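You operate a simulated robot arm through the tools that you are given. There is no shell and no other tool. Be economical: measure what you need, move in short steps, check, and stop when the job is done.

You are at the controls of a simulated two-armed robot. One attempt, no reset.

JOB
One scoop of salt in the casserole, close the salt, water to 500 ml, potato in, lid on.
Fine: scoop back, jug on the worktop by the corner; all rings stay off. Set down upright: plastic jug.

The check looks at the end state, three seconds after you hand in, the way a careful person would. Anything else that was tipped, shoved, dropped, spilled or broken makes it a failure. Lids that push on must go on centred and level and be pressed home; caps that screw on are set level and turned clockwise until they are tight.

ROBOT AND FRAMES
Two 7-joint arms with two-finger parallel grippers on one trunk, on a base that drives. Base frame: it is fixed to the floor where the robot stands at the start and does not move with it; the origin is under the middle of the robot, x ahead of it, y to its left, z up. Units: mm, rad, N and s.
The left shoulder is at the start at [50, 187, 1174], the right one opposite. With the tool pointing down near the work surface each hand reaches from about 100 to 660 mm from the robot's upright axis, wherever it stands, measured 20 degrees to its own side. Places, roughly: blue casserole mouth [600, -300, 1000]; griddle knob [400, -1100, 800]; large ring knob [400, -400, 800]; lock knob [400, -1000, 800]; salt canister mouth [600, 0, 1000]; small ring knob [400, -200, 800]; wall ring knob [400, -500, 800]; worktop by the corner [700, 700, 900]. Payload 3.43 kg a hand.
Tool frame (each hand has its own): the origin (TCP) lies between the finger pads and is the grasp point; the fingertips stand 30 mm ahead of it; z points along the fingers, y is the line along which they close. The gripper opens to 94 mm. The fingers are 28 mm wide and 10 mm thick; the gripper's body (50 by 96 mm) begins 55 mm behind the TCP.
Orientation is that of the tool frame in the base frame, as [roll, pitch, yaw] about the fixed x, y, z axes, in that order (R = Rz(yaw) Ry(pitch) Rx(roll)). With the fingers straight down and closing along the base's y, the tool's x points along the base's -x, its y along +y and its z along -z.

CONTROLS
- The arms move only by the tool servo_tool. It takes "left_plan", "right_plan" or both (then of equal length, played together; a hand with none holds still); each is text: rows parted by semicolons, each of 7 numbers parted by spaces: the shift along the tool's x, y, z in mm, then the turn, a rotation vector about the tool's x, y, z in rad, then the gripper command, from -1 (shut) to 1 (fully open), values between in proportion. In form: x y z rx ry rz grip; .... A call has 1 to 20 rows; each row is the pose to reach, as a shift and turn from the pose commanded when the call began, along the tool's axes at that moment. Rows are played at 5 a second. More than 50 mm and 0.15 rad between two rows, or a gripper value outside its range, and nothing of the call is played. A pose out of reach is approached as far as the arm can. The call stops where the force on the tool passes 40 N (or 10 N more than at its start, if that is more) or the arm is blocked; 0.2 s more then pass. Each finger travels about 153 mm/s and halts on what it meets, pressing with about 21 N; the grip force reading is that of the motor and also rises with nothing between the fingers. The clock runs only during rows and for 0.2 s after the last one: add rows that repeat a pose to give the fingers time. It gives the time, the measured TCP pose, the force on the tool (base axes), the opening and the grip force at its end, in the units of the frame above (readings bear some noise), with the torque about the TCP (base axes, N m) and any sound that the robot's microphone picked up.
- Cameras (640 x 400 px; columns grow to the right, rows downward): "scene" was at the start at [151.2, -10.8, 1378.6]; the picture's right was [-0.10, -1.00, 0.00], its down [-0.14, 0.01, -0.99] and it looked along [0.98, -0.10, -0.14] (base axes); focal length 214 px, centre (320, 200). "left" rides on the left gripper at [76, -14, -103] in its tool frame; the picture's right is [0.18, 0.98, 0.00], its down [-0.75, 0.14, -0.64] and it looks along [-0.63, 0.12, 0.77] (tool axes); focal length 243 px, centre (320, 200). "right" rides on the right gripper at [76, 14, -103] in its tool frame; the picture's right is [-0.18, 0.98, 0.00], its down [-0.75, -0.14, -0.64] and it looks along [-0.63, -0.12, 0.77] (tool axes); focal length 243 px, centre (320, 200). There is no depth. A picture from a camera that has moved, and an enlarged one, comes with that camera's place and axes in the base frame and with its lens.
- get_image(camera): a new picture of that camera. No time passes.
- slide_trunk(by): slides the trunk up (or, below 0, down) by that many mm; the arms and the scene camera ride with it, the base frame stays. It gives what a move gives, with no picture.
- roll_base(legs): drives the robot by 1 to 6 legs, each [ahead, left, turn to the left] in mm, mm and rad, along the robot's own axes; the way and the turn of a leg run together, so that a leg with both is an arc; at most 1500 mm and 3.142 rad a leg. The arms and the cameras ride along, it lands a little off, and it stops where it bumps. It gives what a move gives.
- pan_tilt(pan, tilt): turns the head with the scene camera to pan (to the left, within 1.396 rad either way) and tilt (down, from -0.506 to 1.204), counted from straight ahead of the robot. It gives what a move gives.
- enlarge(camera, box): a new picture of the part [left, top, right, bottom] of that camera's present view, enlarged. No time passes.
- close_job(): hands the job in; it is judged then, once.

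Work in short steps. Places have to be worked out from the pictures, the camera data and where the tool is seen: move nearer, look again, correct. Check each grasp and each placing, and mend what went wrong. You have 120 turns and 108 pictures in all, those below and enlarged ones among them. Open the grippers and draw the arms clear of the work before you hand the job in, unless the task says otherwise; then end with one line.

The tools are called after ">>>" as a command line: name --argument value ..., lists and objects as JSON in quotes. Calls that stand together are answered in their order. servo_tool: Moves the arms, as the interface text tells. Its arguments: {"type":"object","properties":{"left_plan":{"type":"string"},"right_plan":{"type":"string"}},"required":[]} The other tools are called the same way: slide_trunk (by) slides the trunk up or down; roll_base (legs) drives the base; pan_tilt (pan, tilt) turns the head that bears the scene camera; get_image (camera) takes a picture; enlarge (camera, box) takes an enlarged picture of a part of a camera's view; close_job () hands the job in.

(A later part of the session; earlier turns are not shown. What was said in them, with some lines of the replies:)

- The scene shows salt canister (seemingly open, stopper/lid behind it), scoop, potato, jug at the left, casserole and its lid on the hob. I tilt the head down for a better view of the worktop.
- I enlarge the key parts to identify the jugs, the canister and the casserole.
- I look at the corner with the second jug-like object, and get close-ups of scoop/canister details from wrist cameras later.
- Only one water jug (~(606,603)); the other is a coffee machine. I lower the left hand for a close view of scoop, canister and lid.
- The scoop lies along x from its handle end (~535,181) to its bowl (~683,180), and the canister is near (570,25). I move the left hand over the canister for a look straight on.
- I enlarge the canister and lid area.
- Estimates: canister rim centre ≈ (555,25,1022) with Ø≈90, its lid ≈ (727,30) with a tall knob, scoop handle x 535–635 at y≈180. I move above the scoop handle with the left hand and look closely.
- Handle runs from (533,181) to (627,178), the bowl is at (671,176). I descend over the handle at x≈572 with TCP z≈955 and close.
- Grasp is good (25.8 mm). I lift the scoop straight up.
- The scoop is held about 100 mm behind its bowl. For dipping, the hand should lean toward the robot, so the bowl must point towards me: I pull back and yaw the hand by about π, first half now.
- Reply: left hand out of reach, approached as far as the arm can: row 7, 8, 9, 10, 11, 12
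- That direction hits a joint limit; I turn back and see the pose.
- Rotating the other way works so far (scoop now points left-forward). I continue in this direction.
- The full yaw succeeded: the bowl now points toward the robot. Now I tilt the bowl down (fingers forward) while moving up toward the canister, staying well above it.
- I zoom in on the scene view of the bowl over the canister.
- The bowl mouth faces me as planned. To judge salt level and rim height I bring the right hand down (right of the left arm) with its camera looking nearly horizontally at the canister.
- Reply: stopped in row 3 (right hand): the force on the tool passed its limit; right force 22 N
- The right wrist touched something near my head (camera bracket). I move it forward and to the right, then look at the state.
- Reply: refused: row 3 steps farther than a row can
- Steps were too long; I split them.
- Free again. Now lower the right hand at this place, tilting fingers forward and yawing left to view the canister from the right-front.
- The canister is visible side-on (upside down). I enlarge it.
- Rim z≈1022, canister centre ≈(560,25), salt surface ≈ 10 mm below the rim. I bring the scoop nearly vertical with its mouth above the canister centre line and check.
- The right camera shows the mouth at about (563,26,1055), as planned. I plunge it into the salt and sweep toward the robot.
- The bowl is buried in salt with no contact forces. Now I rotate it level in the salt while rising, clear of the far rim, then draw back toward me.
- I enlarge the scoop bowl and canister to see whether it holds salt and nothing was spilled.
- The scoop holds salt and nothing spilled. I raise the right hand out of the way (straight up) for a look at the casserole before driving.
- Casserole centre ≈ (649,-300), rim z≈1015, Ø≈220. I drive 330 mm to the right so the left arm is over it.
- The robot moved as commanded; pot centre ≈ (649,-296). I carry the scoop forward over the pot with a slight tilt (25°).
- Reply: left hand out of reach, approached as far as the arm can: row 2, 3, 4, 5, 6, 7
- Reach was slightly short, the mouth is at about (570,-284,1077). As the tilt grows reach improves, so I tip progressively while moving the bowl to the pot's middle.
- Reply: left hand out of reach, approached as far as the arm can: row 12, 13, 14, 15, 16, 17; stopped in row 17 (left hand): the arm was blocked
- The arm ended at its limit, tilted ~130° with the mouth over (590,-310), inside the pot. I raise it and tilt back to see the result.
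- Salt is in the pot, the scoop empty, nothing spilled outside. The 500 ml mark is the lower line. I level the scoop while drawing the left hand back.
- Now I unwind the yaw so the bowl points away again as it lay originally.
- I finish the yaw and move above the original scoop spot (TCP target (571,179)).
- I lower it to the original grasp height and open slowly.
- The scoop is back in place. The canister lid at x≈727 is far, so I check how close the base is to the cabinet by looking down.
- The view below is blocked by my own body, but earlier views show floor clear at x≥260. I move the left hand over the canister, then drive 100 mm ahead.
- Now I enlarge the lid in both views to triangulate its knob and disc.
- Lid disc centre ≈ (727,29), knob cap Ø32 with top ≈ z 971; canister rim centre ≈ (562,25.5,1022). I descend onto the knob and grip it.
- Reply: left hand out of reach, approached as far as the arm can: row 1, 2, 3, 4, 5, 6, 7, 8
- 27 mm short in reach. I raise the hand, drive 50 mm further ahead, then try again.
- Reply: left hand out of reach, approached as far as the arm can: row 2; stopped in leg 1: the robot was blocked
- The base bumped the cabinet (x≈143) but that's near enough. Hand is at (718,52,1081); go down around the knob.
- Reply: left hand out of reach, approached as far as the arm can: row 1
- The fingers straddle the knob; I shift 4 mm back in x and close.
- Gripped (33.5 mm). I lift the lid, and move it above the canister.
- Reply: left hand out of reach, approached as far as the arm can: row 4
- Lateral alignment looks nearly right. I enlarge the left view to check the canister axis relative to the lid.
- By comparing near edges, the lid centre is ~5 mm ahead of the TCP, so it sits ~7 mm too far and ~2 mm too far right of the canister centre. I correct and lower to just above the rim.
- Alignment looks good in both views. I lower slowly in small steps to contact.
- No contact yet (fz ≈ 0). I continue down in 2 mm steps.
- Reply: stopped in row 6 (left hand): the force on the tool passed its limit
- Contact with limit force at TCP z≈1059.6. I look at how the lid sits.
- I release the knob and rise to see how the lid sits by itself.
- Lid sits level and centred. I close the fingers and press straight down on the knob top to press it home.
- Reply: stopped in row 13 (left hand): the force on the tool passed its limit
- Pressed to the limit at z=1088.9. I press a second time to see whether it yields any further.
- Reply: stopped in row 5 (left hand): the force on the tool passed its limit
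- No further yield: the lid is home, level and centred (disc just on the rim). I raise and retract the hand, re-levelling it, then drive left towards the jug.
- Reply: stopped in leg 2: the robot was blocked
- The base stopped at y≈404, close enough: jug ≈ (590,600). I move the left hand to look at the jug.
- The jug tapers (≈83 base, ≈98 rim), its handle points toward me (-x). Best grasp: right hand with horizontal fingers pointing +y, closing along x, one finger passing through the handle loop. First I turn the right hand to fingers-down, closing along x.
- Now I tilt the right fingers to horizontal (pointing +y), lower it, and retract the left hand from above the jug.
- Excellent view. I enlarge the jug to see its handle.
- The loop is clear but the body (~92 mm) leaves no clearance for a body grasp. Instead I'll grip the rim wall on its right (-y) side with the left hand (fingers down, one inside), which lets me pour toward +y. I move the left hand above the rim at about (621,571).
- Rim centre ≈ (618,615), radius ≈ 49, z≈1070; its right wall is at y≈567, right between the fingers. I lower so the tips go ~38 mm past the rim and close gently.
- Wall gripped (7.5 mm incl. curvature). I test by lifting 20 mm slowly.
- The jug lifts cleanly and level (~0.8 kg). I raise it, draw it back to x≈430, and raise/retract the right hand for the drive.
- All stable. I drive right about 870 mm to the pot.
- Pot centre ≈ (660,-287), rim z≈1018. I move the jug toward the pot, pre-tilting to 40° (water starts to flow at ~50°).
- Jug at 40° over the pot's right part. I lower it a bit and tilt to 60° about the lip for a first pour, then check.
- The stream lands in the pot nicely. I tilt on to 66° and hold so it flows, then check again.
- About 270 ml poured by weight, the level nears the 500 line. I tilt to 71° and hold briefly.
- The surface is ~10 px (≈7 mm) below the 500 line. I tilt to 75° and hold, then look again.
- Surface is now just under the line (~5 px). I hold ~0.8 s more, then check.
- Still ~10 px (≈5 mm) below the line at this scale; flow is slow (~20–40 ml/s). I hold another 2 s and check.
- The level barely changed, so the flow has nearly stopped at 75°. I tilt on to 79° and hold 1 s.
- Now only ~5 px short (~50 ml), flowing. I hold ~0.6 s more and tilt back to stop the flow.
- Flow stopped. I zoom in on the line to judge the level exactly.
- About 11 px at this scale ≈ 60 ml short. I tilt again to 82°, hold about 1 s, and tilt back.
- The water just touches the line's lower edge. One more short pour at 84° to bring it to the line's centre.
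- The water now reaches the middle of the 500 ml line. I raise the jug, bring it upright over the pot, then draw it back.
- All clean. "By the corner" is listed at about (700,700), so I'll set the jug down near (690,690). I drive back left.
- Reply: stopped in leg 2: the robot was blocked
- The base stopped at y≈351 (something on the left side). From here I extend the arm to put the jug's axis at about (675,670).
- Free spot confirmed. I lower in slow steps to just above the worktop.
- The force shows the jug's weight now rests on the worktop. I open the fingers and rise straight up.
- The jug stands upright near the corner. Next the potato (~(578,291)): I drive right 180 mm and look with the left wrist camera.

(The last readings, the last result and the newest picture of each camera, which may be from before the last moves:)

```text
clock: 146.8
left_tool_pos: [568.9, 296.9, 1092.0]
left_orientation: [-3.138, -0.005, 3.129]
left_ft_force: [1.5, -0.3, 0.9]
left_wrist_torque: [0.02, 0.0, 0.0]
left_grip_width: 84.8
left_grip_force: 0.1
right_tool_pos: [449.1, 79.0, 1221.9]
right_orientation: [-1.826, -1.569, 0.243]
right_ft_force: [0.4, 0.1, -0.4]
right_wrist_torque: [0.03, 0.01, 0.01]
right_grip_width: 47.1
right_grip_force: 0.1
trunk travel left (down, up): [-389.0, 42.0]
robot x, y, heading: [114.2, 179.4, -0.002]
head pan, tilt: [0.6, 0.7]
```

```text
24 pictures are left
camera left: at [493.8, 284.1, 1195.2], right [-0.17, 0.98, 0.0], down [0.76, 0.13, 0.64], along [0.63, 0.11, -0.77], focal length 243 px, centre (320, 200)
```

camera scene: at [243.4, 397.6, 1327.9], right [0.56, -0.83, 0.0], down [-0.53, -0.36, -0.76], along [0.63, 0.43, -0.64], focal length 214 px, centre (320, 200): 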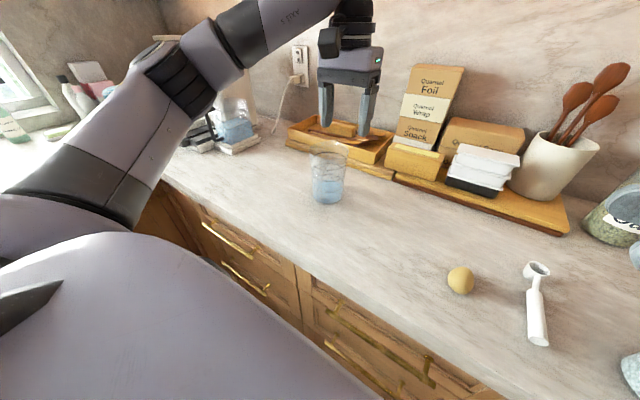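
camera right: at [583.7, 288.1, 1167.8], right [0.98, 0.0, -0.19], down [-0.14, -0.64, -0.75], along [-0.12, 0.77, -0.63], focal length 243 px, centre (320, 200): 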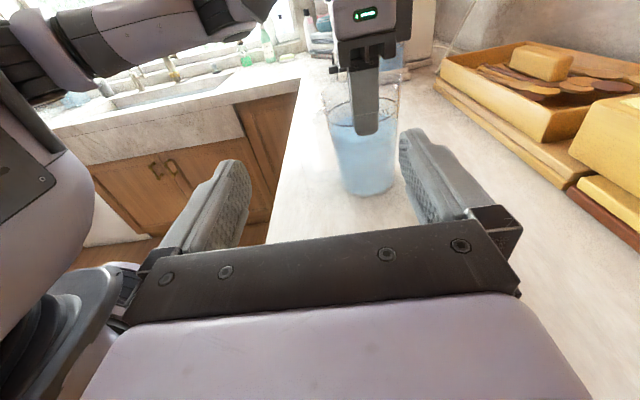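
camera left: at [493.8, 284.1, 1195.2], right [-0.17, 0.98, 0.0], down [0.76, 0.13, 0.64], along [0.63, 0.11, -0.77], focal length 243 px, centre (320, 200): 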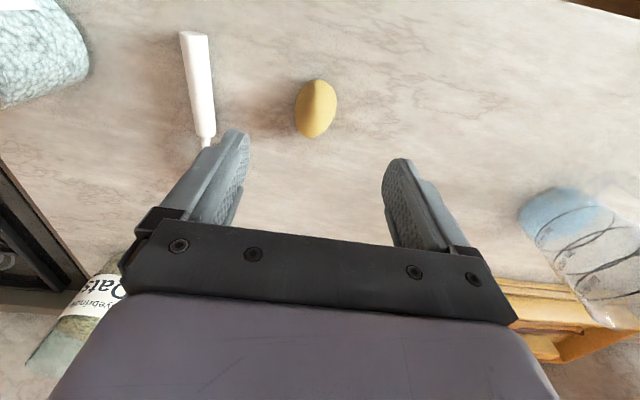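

Potato ≈ (581,295.5), ~43 mm wide. I descend around it and close.

>>> servo_tool --left_plan "-12 -1 30 0 0 0 0.6; -12 -1 70 0 0 0 0.6; -12 -1 105 0 0 0 0.6; -12 -1 125 0 0 0 0.6; -12 -1 136 0 0 0 0.6; -12 -1 136 0 0 0 0.2; -12 -1 136 0 0 0 -0.2; -12 -1 136 0 0 0 -0.6; -12 -1 136 0 0 0 -0.6; -12 -1 136 0 0 0 -0.6; -12 -1 110 0 0 0 -0.6; -12 -1 60 0 0 0 -0.6; -12 -1 10 0 0 0 -0.6; 20 -1 -30 0 0 0 -0.6; 60 -1 -70 0 0 0 -0.6; 60 -1 -70 0 0 0 -0.6"

>>> get_image --camera "left"

```text
refused: row 14 steps farther than a row can; nothing moved
```

```text
23 pictures are left
camera left: at [493.8, 284.1, 1195.2], right [-0.17, 0.98, 0.0], down [0.76, 0.13, 0.64], along [0.63, 0.11, -0.77], focal length 243 px, centre (320, 200)
```

left: 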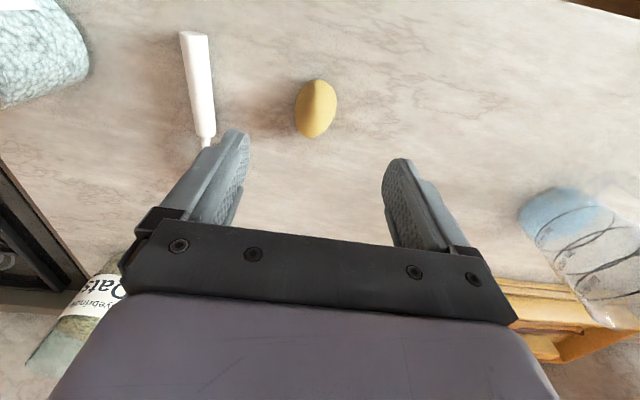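

A row was too long; I resend with smaller steps.

>>> servo_tool --left_plan "-12 -1 30 0 0 0 0.6; -12 -1 70 0 0 0 0.6; -12 -1 105 0 0 0 0.6; -12 -1 125 0 0 0 0.6; -12 -1 136 0 0 0 0.6; -12 -1 136 0 0 0 0.2; -12 -1 136 0 0 0 -0.2; -12 -1 136 0 0 0 -1; -12 -1 136 0 0 0 -1; -12 -1 136 0 0 0 -1; -12 -1 115 0 0 0 -1; -12 -1 75 0 0 0 -1; -12 -1 35 0 0 0 -1; -12 -1 -5 0 0 0 -1; 15 -1 -35 0 0 0 -1; 40 -1 -65 0 0 0 -1; 60 -1 -90 0 0 0 -1; 60 -1 -90 0 0 0 -1"

>>> get_image --camera "left"

```text
clock: 150.6
left_tool_pos: [510.0, 296.5, 1185.1]
left_orientation: [-3.14, -0.005, 3.13]
left_ft_force: [-0.7, -0.1, -1.1]
left_wrist_torque: [-0.02, 0.01, 0.01]
left_grip_width: 42.6
left_grip_force: 20.6
right_tool_pos: [449.8, 79.2, 1220.2]
right_orientation: [-1.867, -1.57, 0.285]
right_ft_force: [-0.2, -0.4, 0.9]
right_wrist_torque: [0.0, 0.0, 0.0]
right_grip_width: 46.8
right_grip_force: 0.1
trunk travel left (down, up): [-389.0, 42.0]
robot x, y, heading: [114.9, 176.6, -0.005]
head pan, tilt: [0.6, 0.7]
```

```text
22 pictures are left
camera left: at [434.2, 283.2, 1288.9], right [-0.17, 0.98, 0.0], down [0.76, 0.13, 0.64], along [0.63, 0.11, -0.77], focal length 243 px, centre (320, 200)
```

left: 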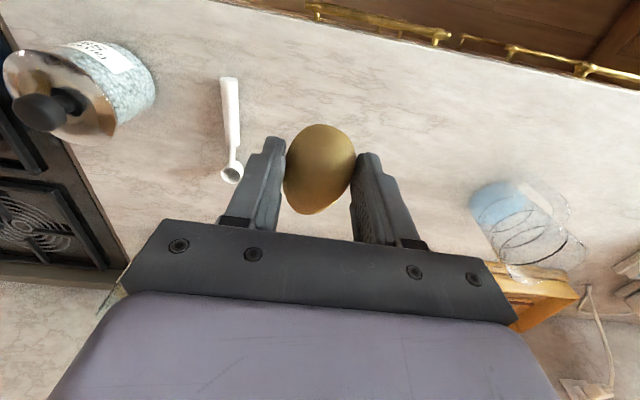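

Potato held. I drive to the pot.

>>> roll_base --legs '[[0, -565, 0.005]]'

>>> pan_tilt --pan 0.1 --tilt 0.8

>>> get_image --camera "scene"

```text
clock: 153.8
left_tool_pos: [507.5, -273.4, 1185.2]
left_orientation: [-3.138, -0.005, 3.127]
left_ft_force: [0.1, -1.2, -0.3]
left_wrist_torque: [0.0, -0.01, 0.02]
left_grip_width: 43.0
left_grip_force: 20.5
right_tool_pos: [445.9, -490.9, 1221.4]
right_orientation: [-1.752, -1.57, 0.168]
right_ft_force: [-0.5, 0.8, 0.2]
right_wrist_torque: [0.0, 0.03, 0.01]
right_grip_width: 47.1
right_grip_force: 0.0
trunk travel left (down, up): [-389.0, 42.0]
robot x, y, heading: [112.2, -391.3, -0.004]
head pan, tilt: [0.6, 0.7]
```

```text
clock: 154.8
left_tool_pos: [507.9, -272.8, 1185.6]
left_orientation: [-3.138, -0.005, 3.128]
left_ft_force: [0.5, 0.7, -0.9]
left_wrist_torque: [-0.01, -0.02, 0.0]
left_grip_width: 42.6
left_grip_force: 20.8
right_tool_pos: [445.9, -491.0, 1221.1]
right_orientation: [-1.919, -1.569, 0.337]
right_ft_force: [-0.8, 0.4, -0.3]
right_wrist_torque: [0.0, -0.01, -0.01]
right_grip_width: 47.0
right_grip_force: 0.0
trunk travel left (down, up): [-389.0, 42.0]
robot x, y, heading: [112.3, -392.2, -0.004]
head pan, tilt: [0.099, 0.799]
```

```text
21 pictures are left
camera scene: at [251.1, -386.2, 1319.7], right [0.1, -1.0, 0.0], down [-0.71, -0.07, -0.7], along [0.69, 0.07, -0.72], focal length 214 px, centre (320, 200)
```

scene: 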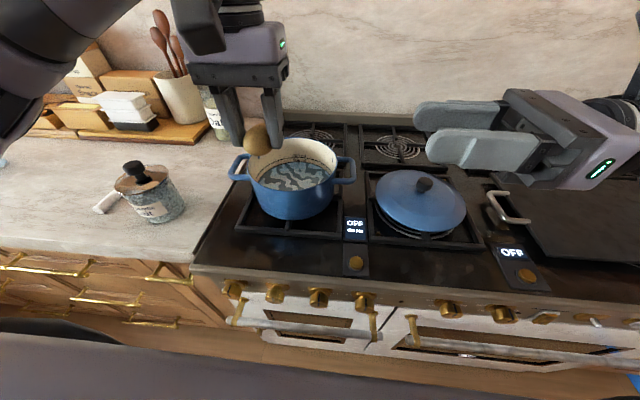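

I move over the pot centre (655,-288) and descend to 1000.

>>> servo_tool --left_plan "-37 -3 0 0 0 0 -1; -74 -7 0 0 0 0 -1; -111 -10 0 0 0 0 -1; -147 -13 0 0 0 0 -1; -147 -13 40 0 0 0 -1; -147 -13 80 0 0 0 -1; -147 -13 115 0 0 0 -1; -147 -13 115 0 0 0 -1"

>>> get_image --camera "left"

```text
clock: 156.6
left_tool_pos: [655.3, -287.7, 1068.9]
left_orientation: [-3.141, -0.005, 3.128]
left_ft_force: [0.5, 0.2, -1.3]
left_wrist_torque: [0.0, 0.03, 0.02]
left_grip_width: 42.5
left_grip_force: 21.1
right_tool_pos: [446.7, -489.8, 1220.0]
right_orientation: [-1.889, -1.57, 0.307]
right_ft_force: [-0.3, -0.3, -1.0]
right_wrist_torque: [0.02, -0.03, -0.02]
right_grip_width: 47.1
right_grip_force: 0.0
trunk travel left (down, up): [-389.0, 42.0]
robot x, y, heading: [112.8, -388.6, -0.007]
head pan, tilt: [0.099, 0.799]
```

```text
20 pictures are left
camera left: at [580.5, -299.8, 1172.8], right [-0.17, 0.99, 0.0], down [0.76, 0.13, 0.64], along [0.63, 0.11, -0.77], focal length 243 px, centre (320, 200)
```

left: 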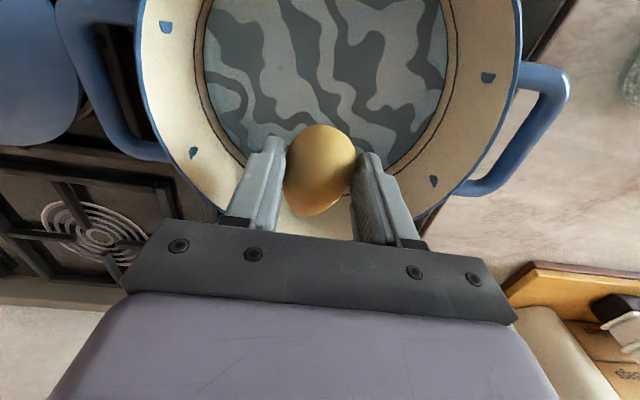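

The potato is over the water; I shift 10 mm back and lower it gently toward the bottom.

>>> servo_tool --left_plan "5 0 20 0 0 0 -1; 10 0 40 0 0 0 -1; 10 0 60 0 0 0 -1; 10 0 72 0 0 0 -1; 10 0 80 0 0 0 -1; 10 0 86 0 0 0 -1; 10 0 92 0 0 0 -1; 10 0 92 0 0 0 -1"

>>> enlarge --camera "scene" --box '[200, 90, 380, 230]'

```text
clock: 158.4
left_tool_pos: [642.9, -287.9, 980.7]
left_orientation: [-3.139, -0.001, 3.13]
left_ft_force: [2.4, 3.1, 17.0]
left_wrist_torque: [0.19, -0.12, 0.02]
left_grip_width: 42.4
left_grip_force: 21.0
right_tool_pos: [444.8, -490.3, 1222.0]
right_orientation: [0.661, -1.57, -2.245]
right_ft_force: [-0.3, 0.8, 0.3]
right_wrist_torque: [0.02, 0.0, 0.03]
right_grip_width: 47.1
right_grip_force: 0.1
trunk travel left (down, up): [-389.0, 42.0]
robot x, y, heading: [107.4, -392.2, -0.008]
head pan, tilt: [0.099, 0.799]
```

```text
2.86 times, centred on (290, 160) of scene
camera zoom: at [249.9, -386.3, 1320.0], right [0.1, -1.0, 0.0], down [-0.71, -0.07, -0.7], along [0.69, 0.07, -0.72], focal length 613 px, centre (406, 314)
```

zoom: 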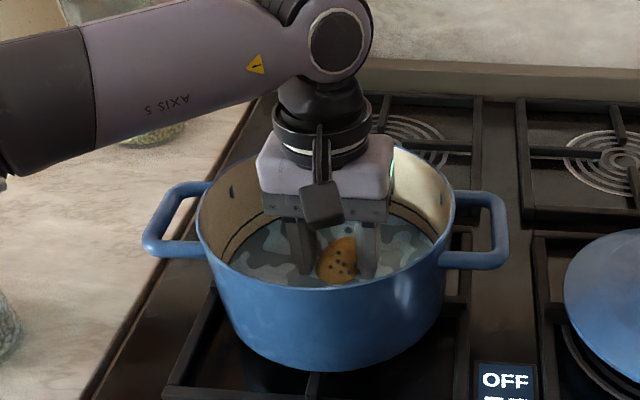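

Potato touches the bottom. I ease up slightly, open, and rise straight out.

>>> servo_tool --left_plan "0 0 -7 0 0 0 -1; 0 0 -7 0 0 0 -0.2; 0 0 -7 0 0 0 0.2; 0 0 -7 0 0 0 0.2; 0 0 -45 0 0 0 0.2; 0 0 -85 0 0 0 0.2; 0 0 -125 0 0 0 0.2; 0 0 -165 0 0 0 0.2; 0 0 -200 0 0 0 0.2; 45 0 -210 0 0 0 0.2; 90 0 -210 0 0 0 0.2; 135 0 -210 0 0 0 0.2; 175 0 -210 0 0 0 0.2; 175 0 -210 0 0 0 0.2"

>>> enlarge --camera "scene" --box '[200, 90, 480, 250]'

```text
clock: 161.4
left_tool_pos: [470.0, -283.5, 1187.2]
left_orientation: [-3.139, -0.006, 3.13]
left_ft_force: [0.2, -0.2, 0.3]
left_wrist_torque: [0.0, 0.01, 0.0]
left_grip_width: 56.3
left_grip_force: 0.0
right_tool_pos: [446.6, -491.0, 1221.1]
right_orientation: [-1.899, -1.569, 0.316]
right_ft_force: [0.6, -0.2, 0.0]
right_wrist_torque: [0.01, 0.02, 0.0]
right_grip_width: 47.1
right_grip_force: 0.1
trunk travel left (down, up): [-389.0, 42.0]
robot x, y, heading: [111.7, -390.7, -0.001]
head pan, tilt: [0.099, 0.799]
```

```text
2.29 times, centred on (340, 170) of scene
camera zoom: at [251.2, -386.3, 1319.7], right [0.1, -1.0, 0.0], down [-0.71, -0.07, -0.7], along [0.69, 0.07, -0.72], focal length 490 px, centre (274, 269)
```

zoom: 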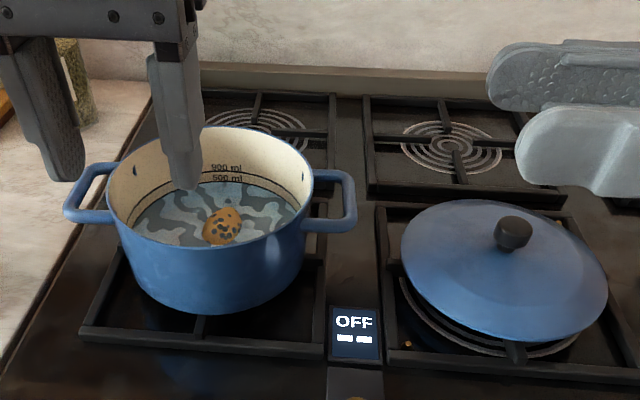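

The potato is in the pot. Now the casserole lid: I drive 300 mm right so the left hand is over it, and look.

>>> roll_base --legs '[[0, -310, 0]]'

>>> servo_tool --left_plan "-40 0 0 0 0 0 0.4; -80 0 10 0 0 0 0.4; -100 0 20 0 0 0 0.4; -100 0 20 0 0 0 0.4"

>>> get_image --camera "left"

>>> pan_tilt --pan 0.0 --tilt 0.8

>>> get_image --camera "scene"

```text
clock: 163.4
left_tool_pos: [468.6, -584.3, 1186.4]
left_orientation: [-3.139, -0.007, 3.136]
left_ft_force: [0.6, -0.1, 0.4]
left_wrist_torque: [0.03, -0.03, -0.01]
left_grip_width: 56.6
left_grip_force: 0.1
right_tool_pos: [447.9, -792.7, 1222.1]
right_orientation: [-1.636, -1.57, 0.06]
right_ft_force: [0.5, 0.0, 0.1]
right_wrist_torque: [0.0, 0.0, 0.01]
right_grip_width: 46.9
right_grip_force: 0.0
trunk travel left (down, up): [-389.0, 42.0]
robot x, y, heading: [112.7, -699.0, 0.009]
head pan, tilt: [0.099, 0.799]
```

```text
clock: 164.4
left_tool_pos: [567.5, -585.0, 1168.6]
left_orientation: [-3.141, -0.004, 3.137]
left_ft_force: [-0.2, 0.9, -0.6]
left_wrist_torque: [0.02, -0.01, 0.01]
left_grip_width: 65.9
left_grip_force: 0.0
right_tool_pos: [446.9, -792.1, 1221.1]
right_orientation: [-1.959, -1.569, 0.387]
right_ft_force: [-0.4, -0.5, 0.8]
right_wrist_torque: [-0.04, 0.0, 0.01]
right_grip_width: 47.2
right_grip_force: 0.1
trunk travel left (down, up): [-389.0, 42.0]
robot x, y, heading: [112.8, -697.9, 0.002]
head pan, tilt: [0.099, 0.799]
```

```text
17 pictures are left
camera left: at [491.8, -598.7, 1271.5], right [-0.18, 0.98, 0.0], down [0.76, 0.14, 0.64], along [0.63, 0.11, -0.77], focal length 243 px, centre (320, 200)
```

left: 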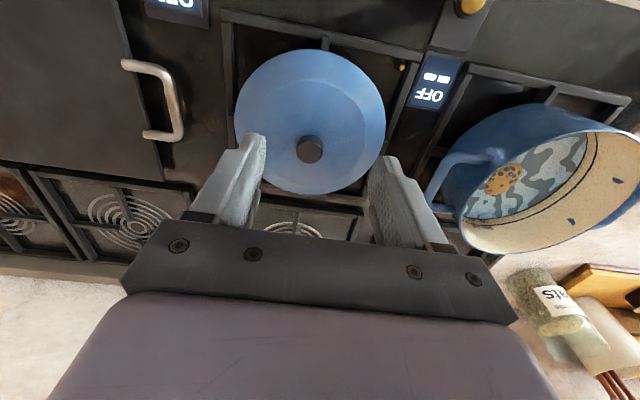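

```text
clock: 165.1
left_tool_pos: [567.0, -585.2, 1167.6]
left_orientation: [-3.138, -0.005, 3.135]
left_ft_force: [-0.7, -0.7, 0.1]
left_wrist_torque: [0.0, -0.01, 0.0]
left_grip_width: 65.7
left_grip_force: 0.0
right_tool_pos: [447.1, -791.5, 1221.1]
right_orientation: [-1.991, -1.57, 0.417]
right_ft_force: [0.1, 0.6, 0.2]
right_wrist_torque: [0.0, -0.03, -0.03]
right_grip_width: 46.9
right_grip_force: 0.1
trunk travel left (down, up): [-389.0, 42.0]
robot x, y, heading: [110.5, -691.5, 0.004]
head pan, tilt: [0.0, 0.799]
```

```text
16 pictures are left
camera scene: at [251.3, -697.3, 1319.7], right [0.0, -1.0, 0.0], down [-0.72, 0.0, -0.7], along [0.7, 0.0, -0.72], focal length 214 px, centre (320, 200)
```

scene: 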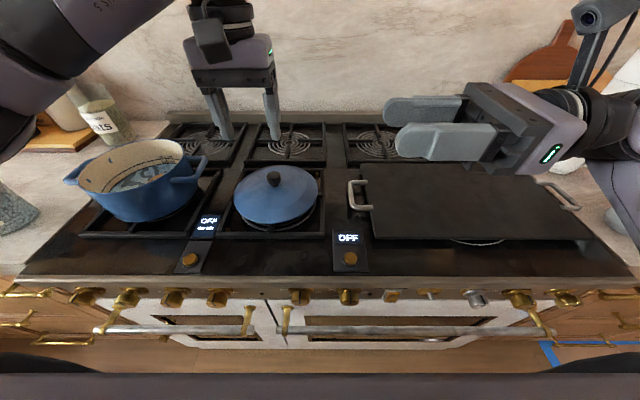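

Knob top ≈ (637,-588,998), lid rim Ø≈205. I descend around the knob and close.

>>> servo_tool --left_plan "-35 -1 30 0 0 0 0.4; -70 -3 70 0 0 0 0.4; -70 -3 110 0 0 0 0.4; -70 -3 140 0 0 0 0.4; -70 -3 155 0 0 0 0.4; -70 -3 162 0 0 0 0.4; -70 -3 162 0 0 0 0; -70 -3 162 0 0 0 -0.3; -70 -3 162 0 0 0 -1; -70 -3 162 0 0 0 -1; -70 -3 162 0 0 0 -1"

>>> get_image --camera "left"

```text
refused: row 2 steps farther than a row can; nothing moved
```

```text
15 pictures are left
camera left: at [491.6, -598.8, 1271.5], right [-0.18, 0.98, 0.0], down [0.76, 0.14, 0.64], along [0.63, 0.11, -0.77], focal length 243 px, centre (320, 200)
```

left: 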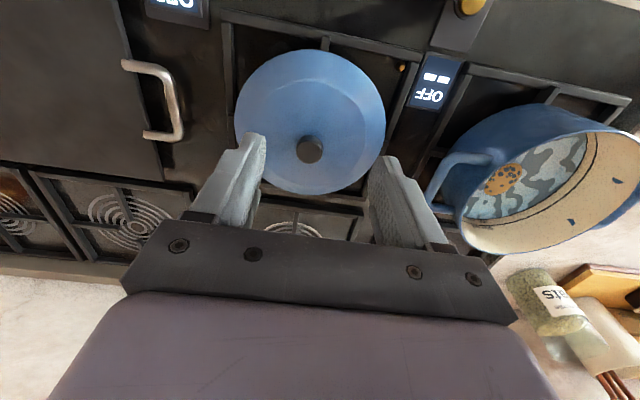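

A row was too long; resend with smaller steps.

>>> servo_tool --left_plan "-35 -1 25 0 0 0 0.4; -70 -3 55 0 0 0 0.4; -70 -3 90 0 0 0 0.4; -70 -3 125 0 0 0 0.4; -70 -3 148 0 0 0 0.4; -70 -3 157 0 0 0 0.4; -70 -3 162 0 0 0 0.4; -70 -3 162 0 0 0 0; -70 -3 162 0 0 0 -0.3; -70 -3 162 0 0 0 -1; -70 -3 162 0 0 0 -1; -70 -3 162 0 0 0 -1"

```text
clock: 167.7
left_tool_pos: [635.0, -586.5, 1005.4]
left_orientation: [-3.139, -0.004, 3.138]
left_ft_force: [1.8, -1.5, 7.0]
left_wrist_torque: [0.18, -0.12, -0.05]
left_grip_width: 33.7
left_grip_force: 21.0
right_tool_pos: [446.9, -792.9, 1221.2]
right_orientation: [-1.902, -1.569, 0.327]
right_ft_force: [0.4, 0.8, -0.2]
right_wrist_torque: [0.01, 0.0, -0.02]
right_grip_width: 47.1
right_grip_force: 0.1
trunk travel left (down, up): [-389.0, 42.0]
robot x, y, heading: [108.9, -695.5, 0.003]
head pan, tilt: [0.0, 0.799]
```

Knob gripped (33.7 mm). I lift the lid and check.

>>> servo_tool --left_plan "0 0 -10 0 0 0 -1; 0 0 -30 0 0 0 -1; 0 0 -60 0 0 0 -1; 0 0 -90 0 0 0 -1; 0 0 -120 0 0 0 -1; 0 0 -140 0 0 0 -1; 0 0 -140 0 0 0 -1"

>>> get_image --camera "left"

```text
clock: 169.3
left_tool_pos: [638.0, -585.9, 1146.2]
left_orientation: [-3.137, -0.006, 3.136]
left_ft_force: [0.1, 0.2, -2.2]
left_wrist_torque: [0.03, 0.01, -0.01]
left_grip_width: 33.7
left_grip_force: 21.0
right_tool_pos: [448.7, -791.7, 1221.5]
right_orientation: [-1.956, -1.569, 0.38]
right_ft_force: [1.0, -0.1, -0.1]
right_wrist_torque: [-0.04, -0.03, 0.0]
right_grip_width: 47.0
right_grip_force: 0.1
trunk travel left (down, up): [-389.0, 42.0]
robot x, y, heading: [108.9, -693.7, 0.002]
head pan, tilt: [0.0, 0.799]
```

```text
14 pictures are left
camera left: at [562.6, -600.5, 1249.0], right [-0.18, 0.98, 0.0], down [0.76, 0.14, 0.64], along [0.63, 0.11, -0.77], focal length 243 px, centre (320, 200)
```

left: 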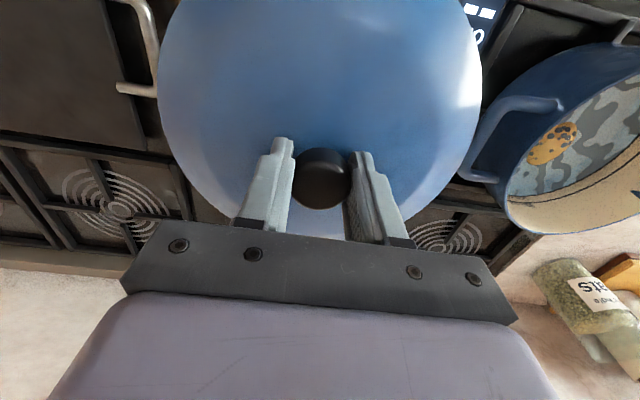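

Lid held level with its centre at the TCP. I drive 300 mm left to bring it over the pot, and compare edges from the scene camera.

>>> roll_base --legs '[[0, 305, 0]]'

>>> get_image --camera "scene"

```text
clock: 171.3
left_tool_pos: [634.6, -288.2, 1145.5]
left_orientation: [-3.138, -0.005, -3.139]
left_ft_force: [0.6, -0.3, -1.5]
left_wrist_torque: [0.0, 0.0, 0.0]
left_grip_width: 33.7
left_grip_force: 21.0
right_tool_pos: [445.9, -493.2, 1221.5]
right_orientation: [-2.153, -1.57, 0.584]
right_ft_force: [0.5, 0.4, 0.0]
right_wrist_torque: [0.0, 0.04, -0.01]
right_grip_width: 47.2
right_grip_force: 0.0
trunk travel left (down, up): [-389.0, 42.0]
robot x, y, heading: [106.8, -401.7, 0.011]
head pan, tilt: [0.0, 0.799]
```

```text
13 pictures are left
camera scene: at [249.3, -400.0, 1319.7], right [0.01, -1.0, 0.0], down [-0.72, -0.01, -0.7], along [0.7, 0.01, -0.72], focal length 214 px, centre (320, 200)
```

scene: 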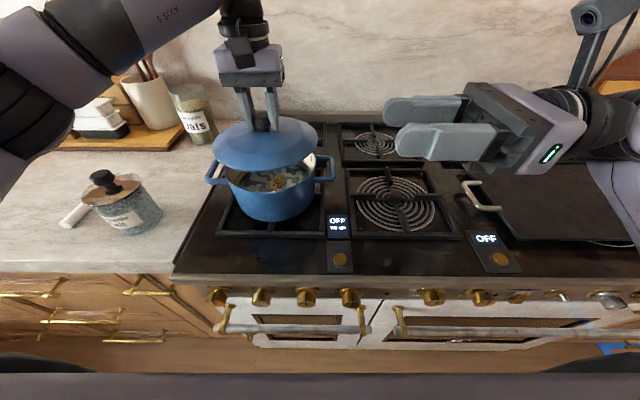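

I enlarge to compare lid and pot edges.

>>> enlarge --camera "scene" --box '[200, 105, 345, 230]'

```text
3.20 times, centred on (272, 168) of scene
camera zoom: at [249.3, -400.0, 1319.7], right [0.01, -1.0, 0.0], down [-0.72, -0.01, -0.7], along [0.7, 0.01, -0.72], focal length 686 px, centre (472, 304)
```

zoom: 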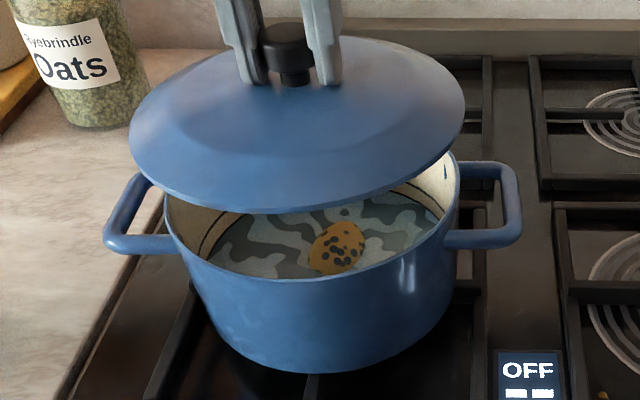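

Lid centre needs to move about +13 mm in x and +5 mm in y relative to the pot. I do so and lower to ~15–20 mm above the rim for a direct comparison.

>>> servo_tool --left_plan "-7 3 10 0 0 0 -1; -13 5 25 0 0 0 -1; -13 5 40 0 0 0 -1; -13 5 50 0 0 0 -1; -13 5 50 0 0 0 -1"

>>> enlarge --camera "scene" --box '[200, 105, 345, 230]'

```text
clock: 172.5
left_tool_pos: [647.6, -283.7, 1097.5]
left_orientation: [-3.138, 0.0, -3.14]
left_ft_force: [0.3, -1.7, 16.5]
left_wrist_torque: [0.75, -0.88, -0.06]
left_grip_width: 33.9
left_grip_force: 20.9
right_tool_pos: [444.0, -493.8, 1222.6]
right_orientation: [1.647, -1.571, 3.069]
right_ft_force: [0.8, 0.3, 0.1]
right_wrist_torque: [0.01, 0.03, 0.01]
right_grip_width: 46.7
right_grip_force: 0.0
trunk travel left (down, up): [-389.0, 42.0]
robot x, y, heading: [108.1, -401.1, 0.01]
head pan, tilt: [0.0, 0.799]
```

```text
3.20 times, centred on (272, 168) of scene
camera zoom: at [247.6, -401.4, 1320.2], right [0.01, -1.0, 0.0], down [-0.72, -0.01, -0.7], along [0.7, 0.01, -0.72], focal length 686 px, centre (472, 304)
```

zoom: 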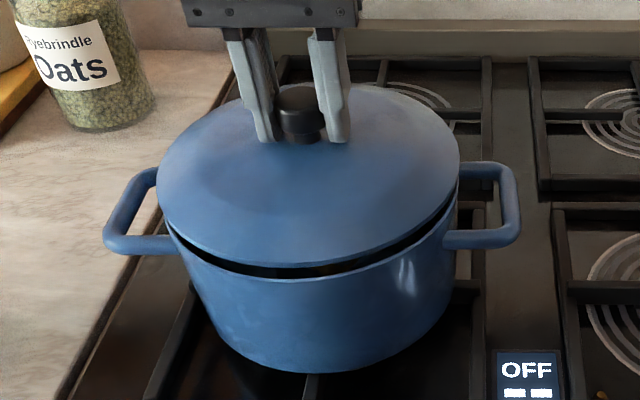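

The lid's flange touched the rim at the far-left (torque), so the lid is slightly too far and left; rim is nearer z≈1040. I lift 8 mm, shift −6 mm in x and −3 mm in y, and lower gently.

>>> servo_tool --left_plan "0 0 -8 0 0 0 -1; 3 -1.5 -8 0 0 0 -1; 6 -3 -8 0 0 0 -1; 6 -3 -4 0 0 0 -1; 6 -3 0 0 0 0 -1; 6 -3 2 0 0 0 -1; 6 -3 2 0 0 0 -1"

>>> enlarge --camera "scene" --box '[200, 105, 345, 230]'

```text
clock: 174.1
left_tool_pos: [639.3, -285.7, 1095.3]
left_orientation: [-3.138, -0.003, -3.138]
left_ft_force: [1.3, -1.6, 13.8]
left_wrist_torque: [0.13, 0.48, 0.05]
left_grip_width: 33.5
left_grip_force: 20.6
right_tool_pos: [444.2, -494.3, 1221.8]
right_orientation: [1.204, -1.57, -2.773]
right_ft_force: [0.9, -0.2, -0.2]
right_wrist_torque: [0.02, 0.0, 0.0]
right_grip_width: 46.9
right_grip_force: 0.0
trunk travel left (down, up): [-389.0, 42.0]
robot x, y, heading: [108.5, -397.4, 0.013]
head pan, tilt: [0.0, 0.799]
```

```text
3.20 times, centred on (272, 168) of scene
camera zoom: at [248.0, -401.1, 1320.1], right [0.01, -1.0, 0.0], down [-0.72, -0.01, -0.7], along [0.7, 0.01, -0.72], focal length 686 px, centre (472, 304)
```

zoom: 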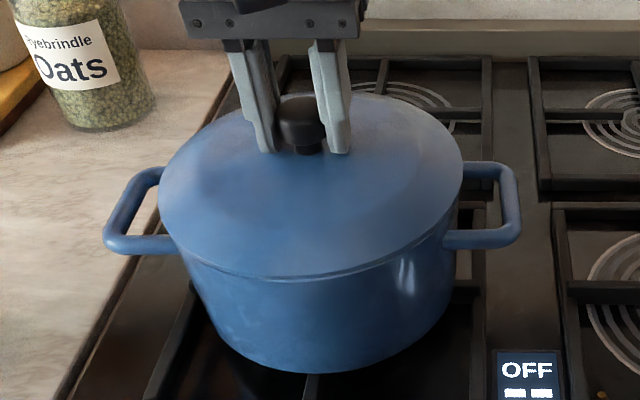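

Much better: near edge now meets the rim; the torque suggests it's slightly too near. I lift 5 mm, shift +3 mm x, and lower again to see if it seats deeper.

>>> servo_tool --left_plan "0 0 -5 0 0 0 -1; -3 0 -5 0 0 0 -1; -3 0 -5 0 0 0 -1; -3 0 -1 0 0 0 -1; -3 0 2 0 0 0 -1; -3 0 4 0 0 0 -1; -3 0 6 0 0 0 -1; -3 0 8 0 0 0 -1; -3 0 8 0 0 0 -1"

```text
clock: 175.7
left_tool_pos: [644.8, -285.2, 1096.7]
left_orientation: [-3.136, 0.008, -3.139]
left_ft_force: [-6.4, 0.3, 11.1]
left_wrist_torque: [0.4, -0.45, 0.11]
left_grip_width: 33.6
left_grip_force: 21.0
right_tool_pos: [445.2, -493.8, 1220.5]
right_orientation: [0.222, -1.57, -1.788]
right_ft_force: [0.0, -0.1, -0.2]
right_wrist_torque: [-0.02, -0.02, -0.02]
right_grip_width: 47.2
right_grip_force: 0.1
trunk travel left (down, up): [-389.0, 42.0]
robot x, y, heading: [107.2, -401.9, 0.011]
head pan, tilt: [0.0, 0.799]
stopped in row 7 (left hand): the force on the tool passed its limit (the readings are from after the stop); the commanded pose is now the measured one
```

Contact is again far-left with a push back toward −x. I try x≈640, y≈-287.

>>> servo_tool --left_plan "0 0 -6 0 0 0 -1; 3 -1 -6 0 -0.008 0 -1; 4.5 -2 -6 0 -0.008 0 -1; 4.5 -2 -6 0 -0.008 0 -1; 4.5 -2 -3 0 -0.008 0 -1; 4.5 -2 0 0 -0.008 0 -1; 4.5 -2 2 0 -0.008 0 -1; 4.5 -2 4 0 -0.008 0 -1; 4.5 -2 6 0 -0.008 0 -1; 4.5 -2 6 0 -0.008 0 -1"

```text
clock: 177.6
left_tool_pos: [643.8, -286.5, 1096.3]
left_orientation: [-3.13, 0.03, -3.137]
left_ft_force: [-4.3, 1.4, 9.7]
left_wrist_torque: [0.38, -0.67, -0.11]
left_grip_width: 33.3
left_grip_force: 21.1
right_tool_pos: [444.8, -493.9, 1222.5]
right_orientation: [-2.566, -1.569, 1.0]
right_ft_force: [-0.3, -0.9, 0.8]
right_wrist_torque: [-0.01, 0.02, 0.0]
right_grip_width: 47.1
right_grip_force: 0.1
trunk travel left (down, up): [-389.0, 42.0]
robot x, y, heading: [110.4, -402.8, 0.01]
head pan, tilt: [0.0, 0.799]
stopped in row 9 (left hand): the force on the tool passed its limit (the readings are from after the stop); the commanded pose is now the measured one
```

The hand had tipped slightly. I lift, re-level, go to x≈638.5, y≈-287, and lower softly, stopping at light contact.

>>> servo_tool --left_plan "0 0 -8 -0.006 0.015 0 -1; 3 0 -8 -0.012 0.03 0 -1; 5.5 -0.5 -8 -0.012 0.03 0 -1; 5.5 -0.5 -8 -0.012 0.03 0 -1; 5.5 -0.5 -5 -0.012 0.03 0 -1; 5.5 -0.5 -2 -0.012 0.03 0 -1; 5.5 -0.5 0 -0.012 0.03 0 -1; 5.5 -0.5 2 -0.012 0.03 0 -1; 5.5 -0.5 2 -0.012 0.03 0 -1"

>>> enlarge --camera "scene" --box '[200, 105, 345, 230]'

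```text
clock: 179.6
left_tool_pos: [637.4, -285.4, 1093.5]
left_orientation: [3.141, -0.002, -3.138]
left_ft_force: [-2.4, 2.7, 17.5]
left_wrist_torque: [-0.22, 0.31, -0.08]
left_grip_width: 33.5
left_grip_force: 21.3
right_tool_pos: [444.9, -492.7, 1222.3]
right_orientation: [3.079, -1.57, 1.637]
right_ft_force: [0.4, -0.5, 0.3]
right_wrist_torque: [-0.01, 0.02, -0.02]
right_grip_width: 47.1
right_grip_force: 0.1
trunk travel left (down, up): [-389.0, 42.0]
robot x, y, heading: [112.3, -400.5, 0.013]
head pan, tilt: [0.0, 0.799]
```

```text
3.20 times, centred on (272, 168) of scene
camera zoom: at [247.3, -400.4, 1320.2], right [0.01, -1.0, 0.0], down [-0.72, -0.01, -0.7], along [0.7, 0.01, -0.72], focal length 686 px, centre (472, 304)
```

zoom: 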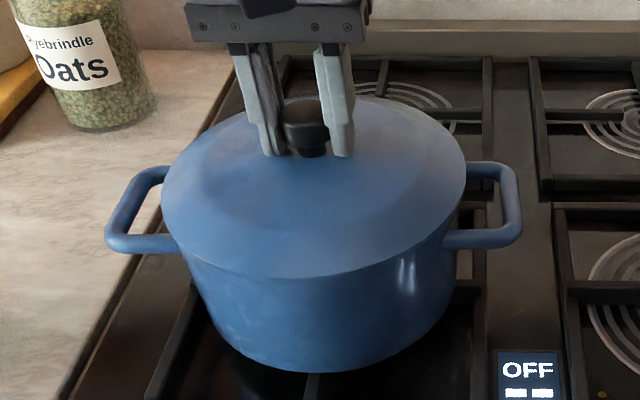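

Now it seats ~3 mm deeper with nearly balanced contact (torque ≈ central). I release the knob gently and rise.

>>> servo_tool --left_plan "0 0 -1 0 0 0 -1; 0 0 -1 0 0 0 -0.25; 0 0 -1 0 0 0 0.2; 0 0 -1 0 0 0 0.4; 0 0 -40 0 0 0 0.4; 0 0 -80 0 0 0 0.4; 0 0 -110 0 0 0 0.4; 0 0 -110 0 0 0 0.4"

>>> get_image --camera "left"

>>> enlarge --camera "scene" --box '[200, 105, 345, 230]'

```text
clock: 181.4
left_tool_pos: [638.5, -286.6, 1201.0]
left_orientation: [3.138, -0.006, -3.137]
left_ft_force: [0.4, -0.3, 0.8]
left_wrist_torque: [0.03, -0.02, -0.01]
left_grip_width: 65.6
left_grip_force: 0.1
right_tool_pos: [445.6, -492.9, 1222.8]
right_orientation: [-2.0, -1.568, 0.432]
right_ft_force: [0.4, 0.2, -0.1]
right_wrist_torque: [0.02, -0.02, -0.01]
right_grip_width: 46.9
right_grip_force: 0.0
trunk travel left (down, up): [-389.0, 42.0]
robot x, y, heading: [109.6, -396.0, 0.01]
head pan, tilt: [0.0, 0.799]
```

```text
8 pictures are left
camera left: at [563.2, -302.8, 1305.3], right [-0.19, 0.98, 0.0], down [0.76, 0.14, 0.64], along [0.63, 0.12, -0.77], focal length 243 px, centre (320, 200)
```

left: 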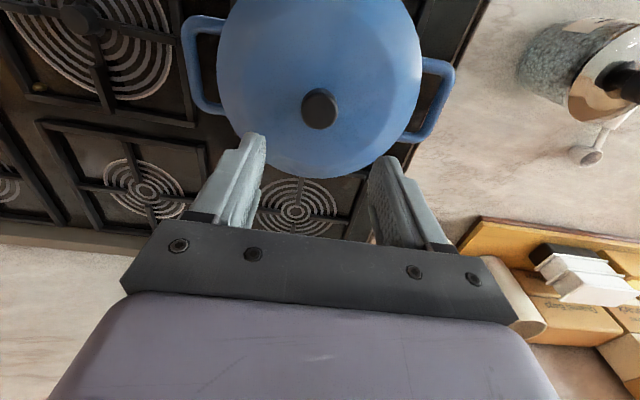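

```text
3.20 times, centred on (272, 168) of scene
camera zoom: at [249.3, -400.3, 1319.7], right [0.01, -1.0, 0.0], down [-0.72, -0.01, -0.7], along [0.7, 0.01, -0.72], focal length 686 px, centre (472, 304)
```

zoom: 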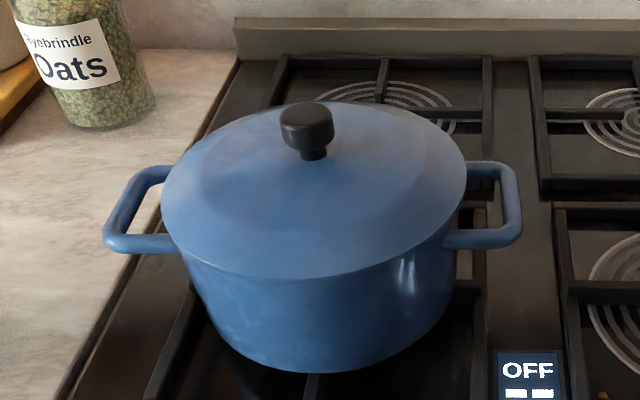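

The lid sits level and centred. I press lightly on the knob top with closed fingers to be sure it is home.

>>> servo_tool --left_plan "0 0 0 0 0 0 -0.5; 0 0 20 0 0 0 -1; 0 0 50 0 0 0 -1; 0 0 74 0 0 0 -1; 0 0 80 0 0 0 -1; 0 0 83 0 0 0 -1; 0 0 85 0 0 0 -1; 0 0 87 0 0 0 -1; 0 0 89 0 0 0 -1; 0 0 91 0 0 0 -1; 0 0 93 0 0 0 -1"

```text
clock: 183.2
left_tool_pos: [637.3, -287.1, 1121.0]
left_orientation: [-3.14, 0.008, -3.137]
left_ft_force: [-2.4, 1.8, 10.6]
left_wrist_torque: [0.04, 0.24, -0.08]
left_grip_width: 0.0
left_grip_force: 20.6
right_tool_pos: [444.7, -493.0, 1221.5]
right_orientation: [-2.486, -1.568, 0.92]
right_ft_force: [-0.3, 0.2, 0.4]
right_wrist_torque: [0.02, -0.02, -0.02]
right_grip_width: 46.9
right_grip_force: 0.1
trunk travel left (down, up): [-389.0, 42.0]
robot x, y, heading: [108.4, -398.5, 0.013]
head pan, tilt: [0.0, 0.799]
stopped in row 9 (left hand): the force on the tool passed its limit (the readings are from after the stop); the commanded pose is now the measured one
```

Firm resistance at z=1121: it's seated. I raise and retract the left hand, opening the grippers, and draw both arms back.

>>> servo_tool --left_plan "0 0 -30 0 0 0 -0.5; 0 0 -70 0 0 0 0; 20 0 -100 0 0 0 0.5; 60 0 -110 0 0 0 1; 100 0 -110 0 0 0 1; 140 0 -110 0 0 0 1; 180 0 -110 0 0 0 1; 200 0 -110 0 0 0 1" --right_plan "0 0 0 0 0 0 0.5; 0 0 0 0 0 0 1; 0 0 0 0 0 0 1; 0 0 0 0 0 0 1; 0 0 0 0 0 0 1; 0 0 0 0 0 0 1; 0 0 0 0 0 0 1; 0 0 0 0 0 0 1"

>>> get_image --camera "scene"

```text
clock: 185.0
left_tool_pos: [436.0, -287.4, 1226.1]
left_orientation: [-3.14, 0.006, -3.135]
left_ft_force: [-0.5, 0.3, -0.8]
left_wrist_torque: [-0.01, 0.02, 0.0]
left_grip_width: 94.2
left_grip_force: 0.0
right_tool_pos: [445.5, -493.3, 1221.0]
right_orientation: [-2.005, -1.57, 0.437]
right_ft_force: [-0.1, 0.4, 0.5]
right_wrist_torque: [-0.01, 0.01, -0.01]
right_grip_width: 94.0
right_grip_force: 0.1
trunk travel left (down, up): [-389.0, 42.0]
robot x, y, heading: [112.7, -401.9, 0.012]
head pan, tilt: [0.0, 0.799]
```

```text
6 pictures are left
camera scene: at [249.1, -400.3, 1319.7], right [0.01, -1.0, 0.0], down [-0.72, -0.01, -0.7], along [0.7, 0.01, -0.72], focal length 214 px, centre (320, 200)
```

scene: 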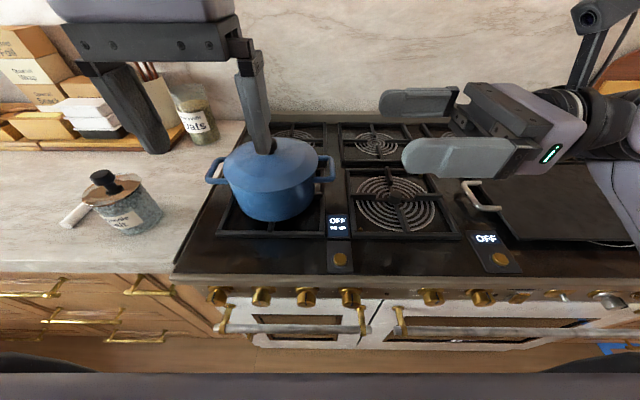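

Rings are all off. I check the salt lid's seating from this oblique side view.

>>> enlarge --camera "scene" --box '[70, 155, 180, 245]'

```text
4.44 times, centred on (125, 200) of scene
camera zoom: at [249.1, -400.3, 1319.7], right [0.01, -1.0, 0.0], down [-0.72, -0.01, -0.7], along [0.7, 0.01, -0.72], focal length 953 px, centre (1187, 200)
```

zoom: 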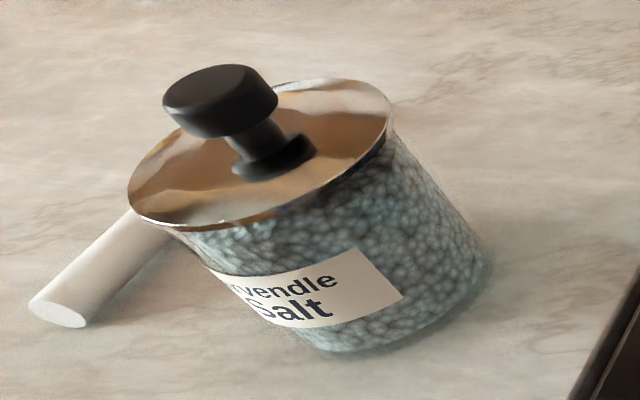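

The grip heights (969→1060 mm) show the lid's plug sits about 12 mm inside the canister, so it is seated. The pot has its lid on, the scoop is back, the jug stands upright by the corner and all rings read off. Arms are clear, so I hand in.

>>> close_job

```text
The job is handed in.
```

I handed the job in with every step done: one scoop of salt in the casserole, the salt closed, water at the 500 ml line, and the potato in with the lid on. The scoop is back in its place, the plastic jug stands upright near the corner, and the rings whose displays I could see read off. I judged the water level by eye from the camera, at about the middle of the line.
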